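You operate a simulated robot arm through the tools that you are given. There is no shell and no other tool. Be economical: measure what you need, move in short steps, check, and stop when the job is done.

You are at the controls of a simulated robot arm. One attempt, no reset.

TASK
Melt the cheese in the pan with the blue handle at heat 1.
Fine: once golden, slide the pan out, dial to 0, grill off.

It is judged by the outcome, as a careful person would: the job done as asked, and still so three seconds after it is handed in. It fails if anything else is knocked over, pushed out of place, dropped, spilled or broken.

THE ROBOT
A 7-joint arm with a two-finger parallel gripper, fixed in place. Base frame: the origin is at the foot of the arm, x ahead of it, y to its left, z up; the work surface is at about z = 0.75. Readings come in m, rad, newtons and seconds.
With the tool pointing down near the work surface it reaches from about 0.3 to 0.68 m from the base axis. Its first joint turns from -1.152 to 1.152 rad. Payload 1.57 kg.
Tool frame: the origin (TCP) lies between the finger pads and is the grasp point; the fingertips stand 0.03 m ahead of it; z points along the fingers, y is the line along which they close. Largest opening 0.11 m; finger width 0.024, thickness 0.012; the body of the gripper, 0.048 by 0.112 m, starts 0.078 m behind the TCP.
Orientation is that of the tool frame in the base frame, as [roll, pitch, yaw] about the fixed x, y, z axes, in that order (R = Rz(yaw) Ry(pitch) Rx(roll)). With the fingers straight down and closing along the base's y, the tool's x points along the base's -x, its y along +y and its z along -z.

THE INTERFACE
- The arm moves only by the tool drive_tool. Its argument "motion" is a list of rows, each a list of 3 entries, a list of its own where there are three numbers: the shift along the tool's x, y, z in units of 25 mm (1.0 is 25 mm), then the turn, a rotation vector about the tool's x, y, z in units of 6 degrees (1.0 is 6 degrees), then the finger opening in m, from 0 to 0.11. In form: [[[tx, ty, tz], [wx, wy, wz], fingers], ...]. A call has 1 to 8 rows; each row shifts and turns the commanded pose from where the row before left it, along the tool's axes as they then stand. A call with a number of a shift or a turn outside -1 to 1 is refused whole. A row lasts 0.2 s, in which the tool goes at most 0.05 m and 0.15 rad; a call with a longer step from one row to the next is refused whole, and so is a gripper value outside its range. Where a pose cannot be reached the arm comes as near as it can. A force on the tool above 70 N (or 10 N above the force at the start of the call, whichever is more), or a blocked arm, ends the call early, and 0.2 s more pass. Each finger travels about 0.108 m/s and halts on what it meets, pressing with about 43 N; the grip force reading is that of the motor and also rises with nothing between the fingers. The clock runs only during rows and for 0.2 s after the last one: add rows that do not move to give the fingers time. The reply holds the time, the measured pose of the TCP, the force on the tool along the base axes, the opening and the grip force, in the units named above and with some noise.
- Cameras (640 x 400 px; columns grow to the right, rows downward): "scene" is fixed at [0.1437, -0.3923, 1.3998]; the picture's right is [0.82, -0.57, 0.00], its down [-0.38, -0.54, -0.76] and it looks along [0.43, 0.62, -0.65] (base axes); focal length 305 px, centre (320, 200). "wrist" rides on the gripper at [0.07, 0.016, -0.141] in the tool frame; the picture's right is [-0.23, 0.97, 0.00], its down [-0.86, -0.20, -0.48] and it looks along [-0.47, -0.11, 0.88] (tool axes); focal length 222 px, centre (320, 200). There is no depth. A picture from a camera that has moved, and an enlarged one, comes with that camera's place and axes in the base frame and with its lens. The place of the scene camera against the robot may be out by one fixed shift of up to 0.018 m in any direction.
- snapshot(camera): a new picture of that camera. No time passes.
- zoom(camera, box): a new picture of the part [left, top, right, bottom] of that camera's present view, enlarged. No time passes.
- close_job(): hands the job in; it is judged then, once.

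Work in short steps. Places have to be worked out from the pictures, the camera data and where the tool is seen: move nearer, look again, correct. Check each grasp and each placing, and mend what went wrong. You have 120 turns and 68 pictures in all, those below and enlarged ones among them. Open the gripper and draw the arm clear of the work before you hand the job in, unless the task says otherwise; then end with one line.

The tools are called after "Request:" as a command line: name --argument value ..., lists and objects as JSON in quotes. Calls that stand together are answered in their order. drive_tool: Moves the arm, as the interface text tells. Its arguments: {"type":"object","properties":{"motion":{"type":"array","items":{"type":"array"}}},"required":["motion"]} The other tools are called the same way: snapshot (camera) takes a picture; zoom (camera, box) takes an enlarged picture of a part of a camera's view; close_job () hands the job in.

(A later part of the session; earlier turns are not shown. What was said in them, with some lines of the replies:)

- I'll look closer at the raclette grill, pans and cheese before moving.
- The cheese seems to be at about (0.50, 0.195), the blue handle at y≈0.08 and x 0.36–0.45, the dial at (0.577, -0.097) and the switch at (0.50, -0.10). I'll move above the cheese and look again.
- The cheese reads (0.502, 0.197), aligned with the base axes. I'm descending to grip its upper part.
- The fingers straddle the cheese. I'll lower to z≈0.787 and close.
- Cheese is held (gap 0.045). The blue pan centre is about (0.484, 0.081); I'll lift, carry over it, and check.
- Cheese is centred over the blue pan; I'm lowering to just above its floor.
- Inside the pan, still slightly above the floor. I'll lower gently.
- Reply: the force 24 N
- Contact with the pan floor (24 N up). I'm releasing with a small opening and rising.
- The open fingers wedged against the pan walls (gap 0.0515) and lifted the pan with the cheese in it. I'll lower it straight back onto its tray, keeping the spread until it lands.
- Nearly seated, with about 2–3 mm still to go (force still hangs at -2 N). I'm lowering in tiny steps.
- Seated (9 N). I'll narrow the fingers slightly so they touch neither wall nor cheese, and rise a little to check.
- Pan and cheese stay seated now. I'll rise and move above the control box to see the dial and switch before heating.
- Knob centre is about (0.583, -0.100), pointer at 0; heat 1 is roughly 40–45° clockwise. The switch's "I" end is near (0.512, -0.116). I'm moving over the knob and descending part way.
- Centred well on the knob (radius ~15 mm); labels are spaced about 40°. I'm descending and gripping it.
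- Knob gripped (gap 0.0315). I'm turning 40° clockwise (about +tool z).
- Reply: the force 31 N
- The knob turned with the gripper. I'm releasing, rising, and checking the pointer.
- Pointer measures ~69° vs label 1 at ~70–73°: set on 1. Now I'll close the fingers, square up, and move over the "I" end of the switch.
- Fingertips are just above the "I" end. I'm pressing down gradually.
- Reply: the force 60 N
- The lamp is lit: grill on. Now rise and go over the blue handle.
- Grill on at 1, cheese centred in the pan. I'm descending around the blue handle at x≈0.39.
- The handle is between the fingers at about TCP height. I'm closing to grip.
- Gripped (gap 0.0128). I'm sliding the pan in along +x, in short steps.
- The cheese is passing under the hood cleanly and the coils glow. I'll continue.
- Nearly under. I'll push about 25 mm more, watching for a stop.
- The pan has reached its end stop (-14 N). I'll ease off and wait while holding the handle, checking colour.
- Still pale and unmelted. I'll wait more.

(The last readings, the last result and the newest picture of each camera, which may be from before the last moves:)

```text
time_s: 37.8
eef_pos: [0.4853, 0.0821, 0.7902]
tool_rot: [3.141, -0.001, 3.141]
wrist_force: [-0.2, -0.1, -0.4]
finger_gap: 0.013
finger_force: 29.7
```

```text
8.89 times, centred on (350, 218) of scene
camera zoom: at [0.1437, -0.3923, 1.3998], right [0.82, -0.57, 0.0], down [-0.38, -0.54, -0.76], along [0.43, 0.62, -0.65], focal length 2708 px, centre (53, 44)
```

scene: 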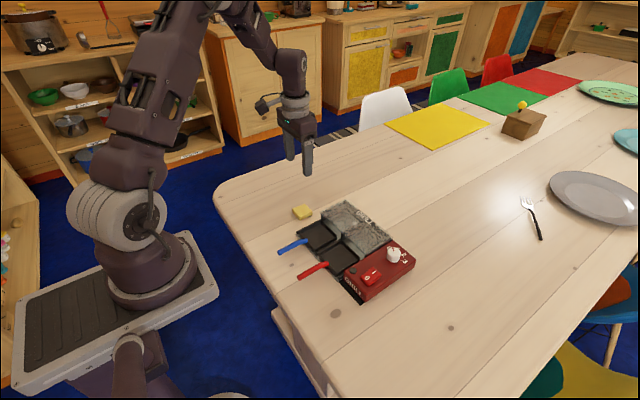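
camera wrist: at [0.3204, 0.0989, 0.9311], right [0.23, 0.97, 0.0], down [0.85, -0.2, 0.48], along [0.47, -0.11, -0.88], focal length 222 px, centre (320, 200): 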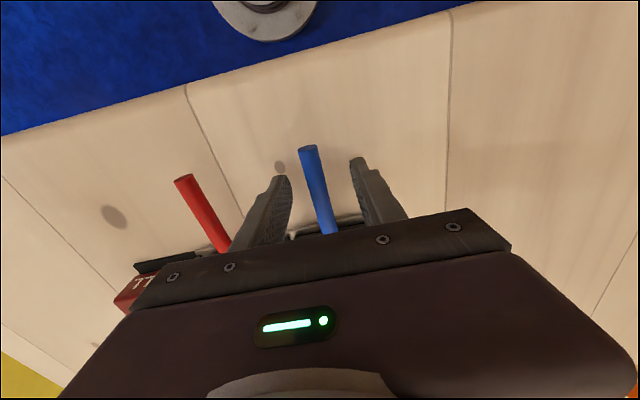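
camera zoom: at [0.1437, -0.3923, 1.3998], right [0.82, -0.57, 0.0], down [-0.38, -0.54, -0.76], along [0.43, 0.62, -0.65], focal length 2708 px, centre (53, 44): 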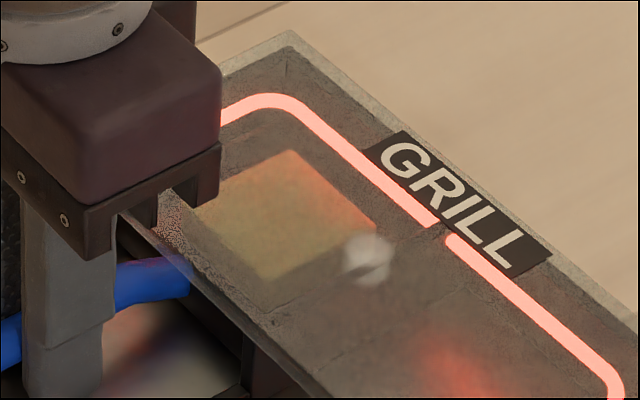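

Beginning to soften slightly. I'm waiting another ~5 s.

Request:
drive_tool --motion '[[[0, 0, 0], [0, 0, 0], 0.005], [[0, 0, 0], [0, 0, 0], 0.005], [[0, 0, 0], [0, 0, 0], 0.005], [[0, 0, 0], [0, 0, 0], 0.005], [[0, 0, 0], [0, 0, 0], 0.005], [[0, 0, 0], [0, 0, 0], 0.005], [[0, 0, 0], [0, 0, 0], 0.005], [[0, 0, 0], [0, 0, 0], 0.005]]'

Request:
drive_tool --motion '[[[0, 0, 0], [0, 0, 0], 0.005], [[0, 0, 0], [0, 0, 0], 0.005], [[0, 0, 0], [0, 0, 0], 0.005], [[0, 0, 0], [0, 0, 0], 0.005], [[0, 0, 0], [0, 0, 0], 0.005], [[0, 0, 0], [0, 0, 0], 0.005], [[0, 0, 0], [0, 0, 0], 0.005], [[0, 0, 0], [0, 0, 0], 0.005]]'

Request:
drive_tool --motion '[[[0, 0, 0], [0, 0, 0], 0.005], [[0, 0, 0], [0, 0, 0], 0.005], [[0, 0, 0], [0, 0, 0], 0.005], [[0, 0, 0], [0, 0, 0], 0.005], [[0, 0, 0], [0, 0, 0], 0.005], [[0, 0, 0], [0, 0, 0], 0.005], [[0, 0, 0], [0, 0, 0], 0.005], [[0, 0, 0], [0, 0, 0], 0.005]]'

Request:
zoom --camera "scene" --box '[320, 195, 380, 240]'

```text
time_s: 39.6
eef_pos: [0.4849, 0.0825, 0.7888]
tool_rot: [3.141, 0.001, 3.141]
wrist_force: [0.2, -0.1, 0.3]
finger_gap: 0.0131
finger_force: 30.1
```

```text
time_s: 41.4
eef_pos: [0.4864, 0.0823, 0.7896]
tool_rot: [3.141, 0.001, 3.141]
wrist_force: [0.6, 0.1, -0.1]
finger_gap: 0.0128
finger_force: 29.4
```

```text
time_s: 43.2
eef_pos: [0.4847, 0.0832, 0.79]
tool_rot: [3.14, 0.001, 3.14]
wrist_force: [-0.1, -1.1, -0.6]
finger_gap: 0.0132
finger_force: 29.9
```

```text
8.89 times, centred on (350, 218) of scene
camera zoom: at [0.1437, -0.3923, 1.3998], right [0.82, -0.57, 0.0], down [-0.38, -0.54, -0.76], along [0.43, 0.62, -0.65], focal length 2708 px, centre (53, 44)
```

zoom: 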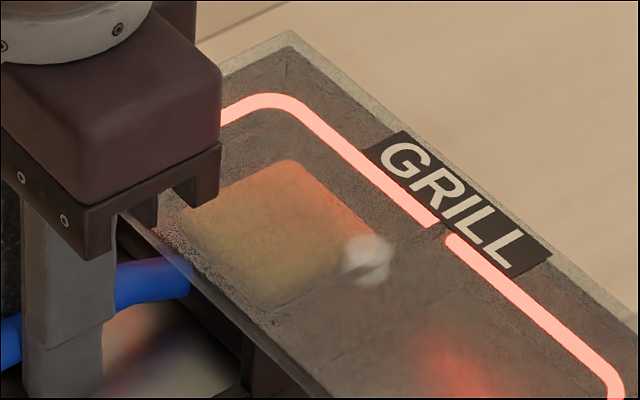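

The cheese has flattened and spread and is warming in colour, but isn't clearly golden. I'll wait ~3.5 s more.

Request:
drive_tool --motion '[[[0, 0, 0], [0, 0, 0], 0.005], [[0, 0, 0], [0, 0, 0], 0.005], [[0, 0, 0], [0, 0, 0], 0.005], [[0, 0, 0], [0, 0, 0], 0.005], [[0, 0, 0], [0, 0, 0], 0.005], [[0, 0, 0], [0, 0, 0], 0.005], [[0, 0, 0], [0, 0, 0], 0.005], [[0, 0, 0], [0, 0, 0], 0.005]]'

Request:
drive_tool --motion '[[[0, 0, 0], [0, 0, 0], 0.005], [[0, 0, 0], [0, 0, 0], 0.005], [[0, 0, 0], [0, 0, 0], 0.005], [[0, 0, 0], [0, 0, 0], 0.005], [[0, 0, 0], [0, 0, 0], 0.005], [[0, 0, 0], [0, 0, 0], 0.005], [[0, 0, 0], [0, 0, 0], 0.005], [[0, 0, 0], [0, 0, 0], 0.005]]'

Request:
zoom --camera "scene" --box '[320, 195, 380, 240]'

```text
time_s: 45.0
eef_pos: [0.4853, 0.083, 0.7897]
tool_rot: [-3.141, -0.001, 3.141]
wrist_force: [0.7, 0.4, -0.3]
finger_gap: 0.0131
finger_force: 29.8
```

```text
time_s: 46.8
eef_pos: [0.4854, 0.0835, 0.7907]
tool_rot: [3.141, 0.0, 3.138]
wrist_force: [-0.5, 0.6, 0.0]
finger_gap: 0.0131
finger_force: 29.9
```

```text
8.89 times, centred on (350, 218) of scene
camera zoom: at [0.1437, -0.3923, 1.3998], right [0.82, -0.57, 0.0], down [-0.38, -0.54, -0.76], along [0.43, 0.62, -0.65], focal length 2708 px, centre (53, 44)
```

zoom: 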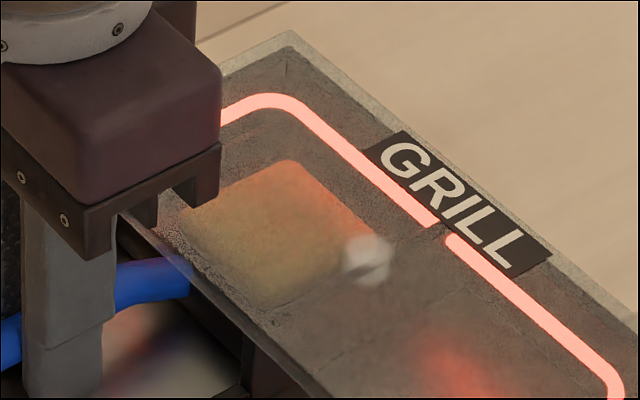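

Colour under the tinted glass is hard to judge, so I'll slide the pan out to look at it directly; I can push it back if it's underdone.

Request:
drive_tool --motion '[[[0.6, 0, 0], [0, 0, 0], 0.005], [[0.6, 0, 0], [0, 0, 0], 0.005], [[0.6, 0, 0], [0, 0, 0], 0.005], [[0.6, 0, 0], [0, 0, 0], 0.005], [[0.6, 0, 0], [0, 0, 0], 0.005], [[0.5, 0, 0], [0, 0, 0], 0.005], [[0.2, 0, 0], [0, 0, 0], 0.005]]'

Request:
zoom --camera "scene" --box '[290, 190, 390, 266]'

```text
time_s: 48.4
eef_pos: [0.3913, 0.0824, 0.7902]
tool_rot: [3.141, 0.001, 3.139]
wrist_force: [-0.4, -0.4, -0.2]
finger_gap: 0.013
finger_force: 29.6
```

```text
5.26 times, centred on (340, 228) of scene
camera zoom: at [0.1437, -0.3923, 1.3998], right [0.82, -0.57, 0.0], down [-0.38, -0.54, -0.76], along [0.43, 0.62, -0.65], focal length 1604 px, centre (215, 53)
```

zoom: 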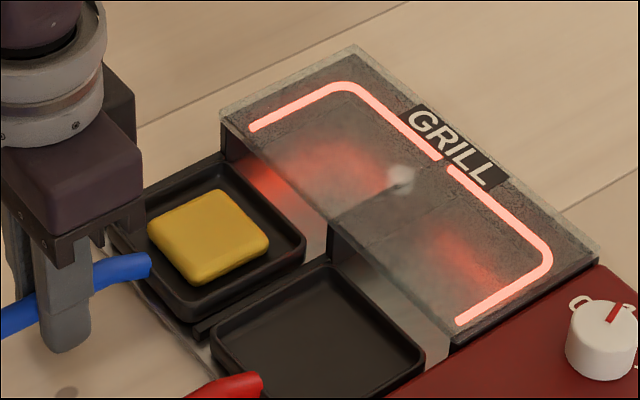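

Request:
zoom --camera "scene" --box '[305, 215, 345, 245]'

```text
13.33 times, centred on (325, 230) of scene
camera zoom: at [0.1437, -0.3923, 1.3998], right [0.82, -0.57, 0.0], down [-0.38, -0.54, -0.76], along [0.43, 0.62, -0.65], focal length 4063 px, centre (253, -200)
```

zoom: 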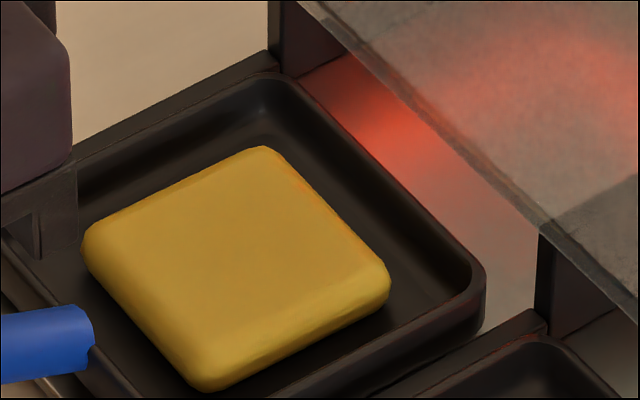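

It's softened and deeper yellow, but still a thick slab rather than melted and golden, so I'm sliding it back in.

Request:
drive_tool --motion '[[[-0.6, 0, 0], [0, 0, 0], 0.005], [[-0.6, 0, 0], [0, 0, 0], 0.005], [[-0.6, 0, 0], [0, 0, 0], 0.005], [[-0.6, 0, 0], [0, 0, 0], 0.005], [[-0.6, 0, 0], [0, 0, 0], 0.005], [[-0.5, 0, 0], [0, 0, 0], 0.005], [[-0.2, 0, 0], [0, 0, 0], 0.005], [[0, 0, 0], [0, 0, 0], 0.005]]'

Request:
drive_tool --motion '[[[0, 0, 0], [0, 0, 0], 0.005], [[0, 0, 0], [0, 0, 0], 0.005], [[0, 0, 0], [0, 0, 0], 0.005], [[0, 0, 0], [0, 0, 0], 0.005], [[0, 0, 0], [0, 0, 0], 0.005], [[0, 0, 0], [0, 0, 0], 0.005], [[0, 0, 0], [0, 0, 0], 0.005], [[0, 0, 0], [0, 0, 0], 0.005]]'

Request:
zoom --camera "scene" --box '[320, 195, 380, 240]'

```text
time_s: 50.2
eef_pos: [0.4853, 0.0828, 0.7887]
tool_rot: [-3.141, 0.0, 3.141]
wrist_force: [0.7, -0.2, 0.1]
finger_gap: 0.0132
finger_force: 30.1
```

```text
time_s: 52.0
eef_pos: [0.4843, 0.0836, 0.7904]
tool_rot: [3.141, 0.0, 3.139]
wrist_force: [-0.2, -0.3, 0.3]
finger_gap: 0.013
finger_force: 29.6
```

```text
8.89 times, centred on (350, 218) of scene
camera zoom: at [0.1437, -0.3923, 1.3998], right [0.82, -0.57, 0.0], down [-0.38, -0.54, -0.76], along [0.43, 0.62, -0.65], focal length 2708 px, centre (53, 44)
```

zoom: 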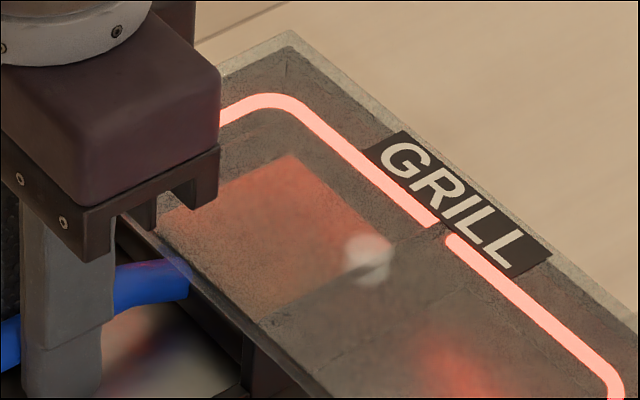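

It changed noticeably: flatter, wider and more orange. I'm pulling it out now to check.

Request:
drive_tool --motion '[[[0.6, 0, 0], [0, 0, 0], 0.005], [[0.6, 0, 0], [0, 0, 0], 0.005], [[0.6, 0, 0], [0, 0, 0], 0.005], [[0.6, 0, 0], [0, 0, 0], 0.005], [[0.6, 0, 0], [0, 0, 0], 0.005], [[0.5, 0, 0], [0, 0, 0], 0.005], [[0.2, 0, 0], [0, 0, 0], 0.005]]'

Request:
zoom --camera "scene" --box '[290, 205, 350, 250]'

```text
time_s: 53.6
eef_pos: [0.3922, 0.0833, 0.7902]
tool_rot: [-3.141, 0.001, -3.141]
wrist_force: [3.2, -0.4, 5.5]
finger_gap: 0.013
finger_force: 29.4
```

```text
8.89 times, centred on (320, 228) of scene
camera zoom: at [0.1437, -0.3924, 1.3998], right [0.82, -0.57, 0.0], down [-0.38, -0.54, -0.76], along [0.43, 0.62, -0.65], focal length 2708 px, centre (320, -44)
```

zoom: 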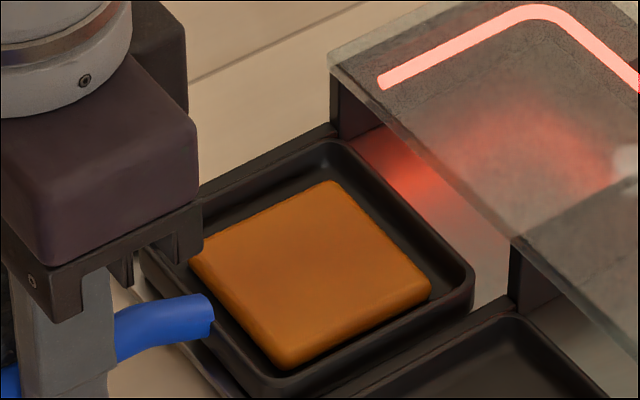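

Flattened and golden now, so it stays out at its original place. I'm releasing the handle and rising.

Request:
drive_tool --motion '[[[0.06, 0, 0], [0, 0, 0], 0.005], [[0, 0, 0], [0, 0, 0], 0.04], [[0, 0, 0], [0, 0, 0], 0.05], [[0, 0, -1], [0, 0, 0], 0.05], [[0, 0, -1], [0, 0, 0], 0.05], [[0, 0, -1], [0, 0, 0], 0.045], [[0, 0, -1], [0, 0, 0], 0.045], [[-0.6, -0.6, -0.5], [0, 0, 0], 0.045]]'

Request:
zoom --camera "scene" --box '[260, 180, 430, 310]'

```text
time_s: 55.4
eef_pos: [0.405, 0.0669, 0.9029]
tool_rot: [-3.141, 0.001, 3.14]
wrist_force: [0.2, -0.3, 0.6]
finger_gap: 0.0449
finger_force: 0.1
```

```text
3.08 times, centred on (345, 245) of scene
camera zoom: at [0.1437, -0.3923, 1.3998], right [0.82, -0.57, 0.0], down [-0.38, -0.54, -0.76], along [0.43, 0.62, -0.65], focal length 938 px, centre (243, 62)
```

zoom: 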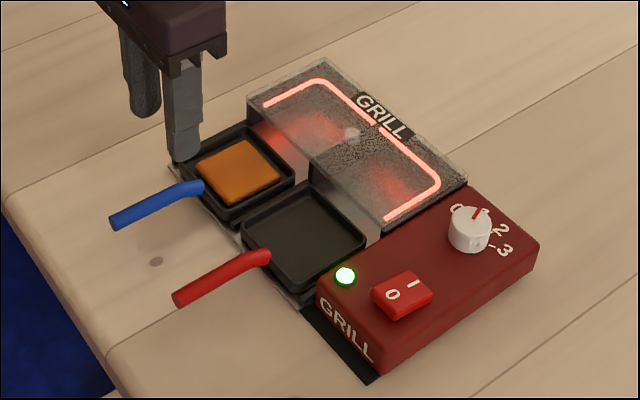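

Pan is out with golden cheese, and the lamp is green. Now I return to the dial.

Request:
drive_tool --motion '[[[-0.89, -0.84, 0], [0, 0, 0], 0.045], [[-0.89, -0.84, 0], [0, 0, 0], 0.045], [[-0.89, -0.84, 0], [0, 0, 0], 0.045], [[-0.89, -0.84, 0], [0, 0, 0], 0.045], [[-0.89, -0.84, 0], [0, 0, 0], 0.045], [[-0.89, -0.84, 0], [0, 0, 0], 0.045], [[-0.89, -0.84, 0], [0, 0, 0], 0.045], [[-0.89, -0.84, 0], [0, 0, 0], 0.045]]'

Request:
drive_tool --motion '[[[0, 0, 0.5], [0, 0, 1], 0.045], [[0, 0, 0.5], [0, 0, 1], 0.045], [[0, 0, 0.5], [0, 0, 1], 0.045], [[0, 0, 0], [0, 0, 1], 0.045], [[0, 0, 0], [0, 0, 1], 0.045], [[0, 0, 0], [0, 0, 1], 0.045], [[0, 0, 0], [0, 0, 0.67], 0.045], [[0, 0, 0], [0, 0, 0], 0.045]]'

Request:
zoom --camera "wrist" --box '[200, 90, 440, 260]'

```text
time_s: 57.2
eef_pos: [0.5807, -0.1016, 0.9019]
tool_rot: [-3.141, 0.0, 3.14]
wrist_force: [-1.0, -0.6, 0.1]
finger_gap: 0.0449
finger_force: 0.0
```

```text
time_s: 59.0
eef_pos: [0.5832, -0.0994, 0.8654]
tool_rot: [3.14, -0.001, 2.438]
wrist_force: [-0.8, -0.5, 0.2]
finger_gap: 0.0448
finger_force: 0.0
```

```text
2.35 times, centred on (320, 175) of wrist
camera zoom: at [0.5397, -0.0432, 1.0063], right [0.8, 0.6, 0.0], down [0.52, -0.7, 0.48], along [0.29, -0.38, -0.88], focal length 523 px, centre (320, 259)
```

zoom: 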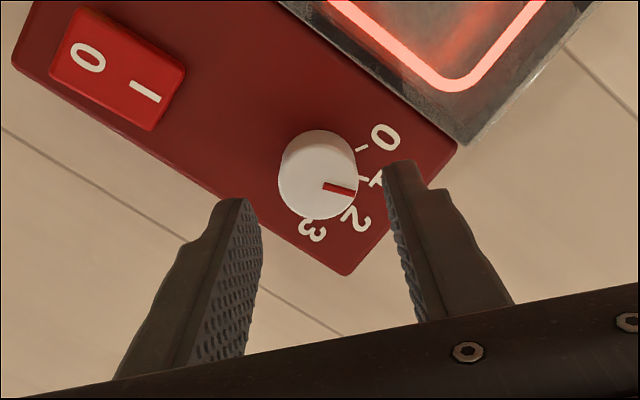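

Centred on the knob. I'm descending, gripping, and then turning back 40°.

Request:
drive_tool --motion '[[[0, 0, 0.7], [0, 0, 0], 0.045], [[0, -0.04, 0.75], [0, 0, 0], 0.045], [[0, 0, 0], [0, 0, 0], 0.04], [[0, 0, 0], [0, 0, 0], 0.028], [[0, 0, 0], [0, 0, 0], 0.025]]'

Request:
drive_tool --motion '[[[0, 0, 0], [0, 0, -1], 0.025], [[0, 0, 0], [0, 0, -1], 0.025], [[0, 0, 0], [0, 0, -1], 0.025], [[0, 0, 0], [0, 0, -1], 0.025], [[0, 0, 0], [0, 0, -1], 0.025], [[0, 0, 0], [0, 0, -1], 0.025], [[0, 0, 0], [0, 0, -0.67], 0.025], [[0, 0, 0], [0, 0, 0], 0.025]]'

Request:
drive_tool --motion '[[[0, 0, 0], [0, 0, 0], 0.045], [[0, 0, 0], [0, 0, 0], 0.045], [[0, 0, -1], [0, 0, 0], 0.045], [[0, 0, -1], [0, 0, 0], 0.045], [[0, 0, -0.5], [0, 0, 0], 0.045]]'

Request:
zoom --camera "wrist" --box '[200, 50, 440, 220]'

```text
time_s: 60.2
eef_pos: [0.5816, -0.1015, 0.8291]
tool_rot: [3.141, -0.001, 2.44]
wrist_force: [-2.4, -4.3, 0.1]
finger_gap: 0.0315
finger_force: 40.7
```

```text
time_s: 62.0
eef_pos: [0.5797, -0.1017, 0.829]
tool_rot: [-3.141, -0.001, 3.14]
wrist_force: [-16.6, -3.4, 13.3]
finger_gap: 0.0313
finger_force: 39.7
```

```text
time_s: 63.2
eef_pos: [0.5829, -0.1015, 0.892]
tool_rot: [3.141, -0.002, 3.14]
wrist_force: [0.1, 0.0, -0.4]
finger_gap: 0.0451
finger_force: 0.1
```

```text
2.35 times, centred on (320, 135) of wrist
camera zoom: at [0.512, -0.0856, 1.0332], right [0.23, 0.97, 0.0], down [0.85, -0.2, 0.48], along [0.47, -0.11, -0.88], focal length 523 px, centre (320, 353)
```

zoom: 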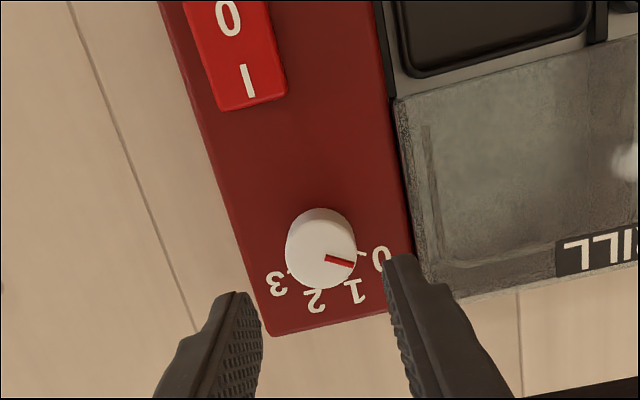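

Pointer is back at 0 (~30°) and the coils are dark. Now I'll press the "0" end of the switch near (0.481, -0.116).

Request:
drive_tool --motion '[[[0, 0, 0], [0, 0, 0], 0.02], [[0.8, -0.1, 0], [0, 0, 0], 0], [[0.8, -0.1, 0], [0, 0, 0], 0], [[0.8, -0.1, 0], [0, 0, 0], 0], [[0.8, -0.1, 0], [0, 0, 0], 0], [[0.85, -0.16, 0], [0, 0, 0], 0], [[0, 0, 1], [0, 0, 0], 0], [[0, 0, 0], [0, 0, 0], 0]]'

Request:
zoom --camera "scene" --box '[340, 225, 420, 286]'

Request:
zoom --camera "wrist" --box '[200, 80, 440, 250]'

```text
time_s: 65.0
eef_pos: [0.4814, -0.1154, 0.8664]
tool_rot: [-3.14, 0.0, 3.141]
wrist_force: [-0.1, 0.2, 0.6]
finger_gap: 0.0
finger_force: 21.2
```

```text
6.56 times, centred on (380, 256) of scene
camera zoom: at [0.1437, -0.3923, 1.3998], right [0.82, -0.57, 0.0], down [-0.38, -0.54, -0.76], along [0.43, 0.62, -0.65], focal length 1998 px, centre (-73, -164)
```

zoom: 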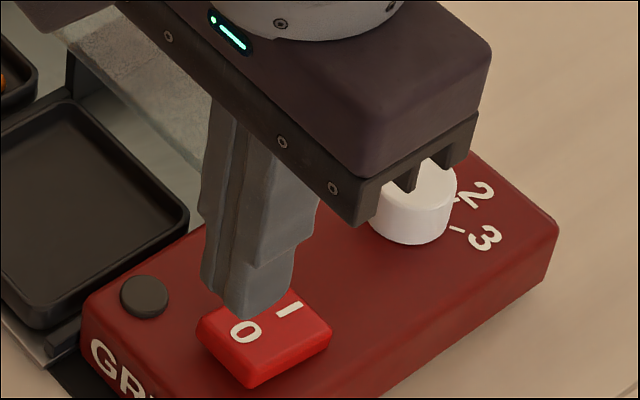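

```text
2.35 times, centred on (320, 165) of wrist
camera zoom: at [0.4109, -0.1002, 1.0074], right [0.23, 0.97, 0.0], down [0.85, -0.2, 0.48], along [0.47, -0.11, -0.88], focal length 523 px, centre (320, 282)
```

zoom: 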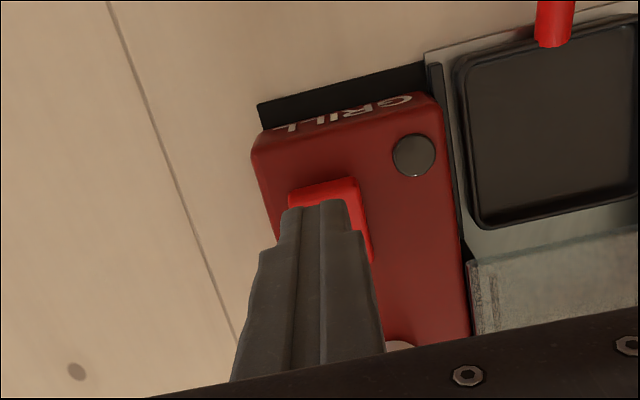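

The lamp is dark (dial 0) and the "0" end is raised. I'm pressing it down.

Request:
drive_tool --motion '[[[0.05, 0, 0.5], [0, 0, 0], 0], [[0, 0, 0.4], [0, 0, 0], 0], [[0, 0, 0.2], [0, 0, 0], 0], [[0, 0, 0.18], [0, 0, 0], 0], [[0, 0, 0.1], [0, 0, 0], 0], [[0, 0, 0], [0, 0, 0], 0]]'

Request:
drive_tool --motion '[[[0, 0, -1], [0, 0, 0], 0], [[0, 0, -1], [0, 0, 0], 0], [[0, 0, -1], [0, 0, 0], 0], [[0.8, 0, -1], [0, 0, 0], 0.02], [[1, 0, -1], [0, 0, 0], 0.06], [[1, 0, -1], [0, 0, 0], 0.08]]'

Request:
zoom --camera "scene" --box '[260, 180, 430, 310]'

```text
time_s: 66.4
eef_pos: [0.4771, -0.1156, 0.8317]
tool_rot: [-3.14, -0.001, 3.137]
wrist_force: [-15.9, -0.4, 35.0]
finger_gap: 0.0
finger_force: 21.4
```

```text
time_s: 67.8
eef_pos: [0.4102, -0.1137, 0.9829]
tool_rot: [-3.141, -0.001, 3.139]
wrist_force: [-0.7, 0.3, 0.0]
finger_gap: 0.0801
finger_force: 0.2
```

```text
3.08 times, centred on (345, 245) of scene
camera zoom: at [0.1437, -0.3923, 1.3998], right [0.82, -0.57, 0.0], down [-0.38, -0.54, -0.76], along [0.43, 0.62, -0.65], focal length 938 px, centre (243, 62)
```

zoom: 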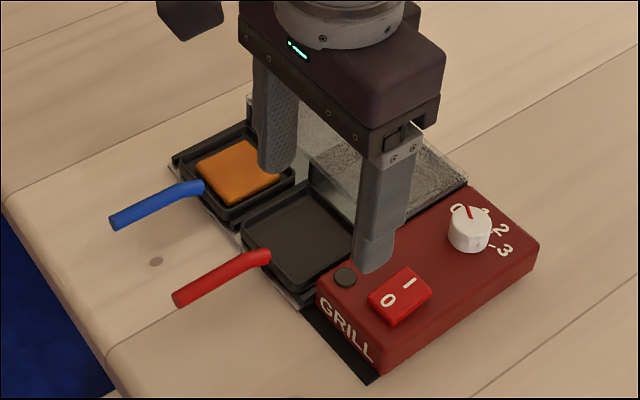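

The switch looks like its original off state. I'll draw the arm up and back, then verify.

Request:
drive_tool --motion '[[[0.8, 0, -1], [0, 0, 0], 0.1], [[0.8, 0.5, -1], [0, 0, 0], 0.11], [[0.8, 1, -1], [0, 0, 0], 0.11], [[0.8, 1, -1], [0, 0, 0], 0.11], [[0, 1, -1], [0, 0, 0], 0.11], [[0, 1, -0.5], [0, 0, 0], 0.11]]'

Request:
zoom --camera "scene" --box '[340, 225, 420, 286]'

Request:
snapshot --camera "scene"

```text
time_s: 69.2
eef_pos: [0.3301, -0.0028, 1.1189]
tool_rot: [3.142, -0.001, 3.14]
wrist_force: [0.9, -0.1, -0.2]
finger_gap: 0.1101
finger_force: 0.0
```

```text
6.56 times, centred on (380, 256) of scene
camera zoom: at [0.1437, -0.3924, 1.3998], right [0.82, -0.57, 0.0], down [-0.38, -0.54, -0.76], along [0.43, 0.62, -0.65], focal length 1998 px, centre (-73, -164)
```

zoom: 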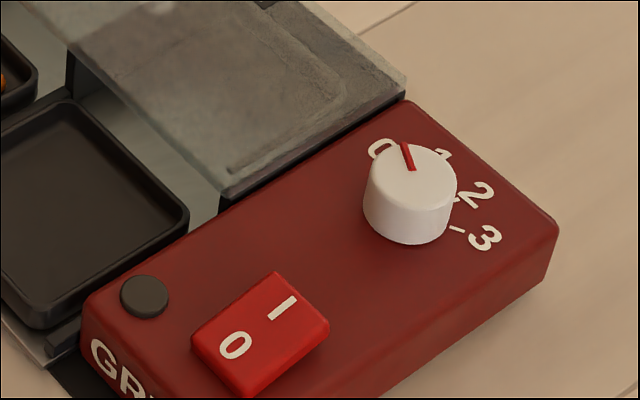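

```text
15 pictures are left
```

scene: 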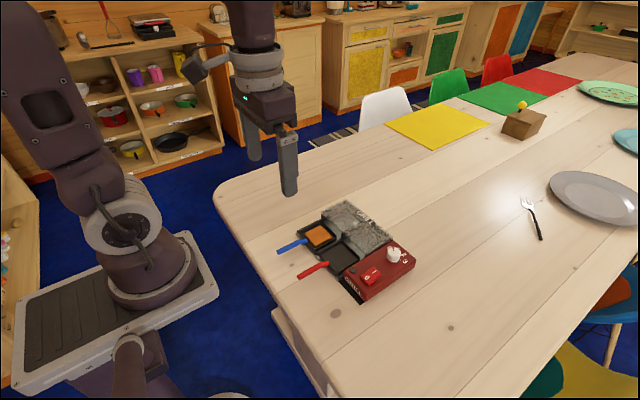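

Switch is off (matching its initial tilt), dial at 0, lamp and coils dark, blue pan out with golden cheese, arm clear. Handing in.

Request:
close_job

```text
The job is handed in.
```

The cheese is melted and golden in the blue-handled pan at heat 1; the pan is slid back out, the dial is at 0 and the grill is off. Along the way, the gripper briefly lifted that pan by accident and I set it back with nothing spilled, and I slid it out once to check the colour before finishing.
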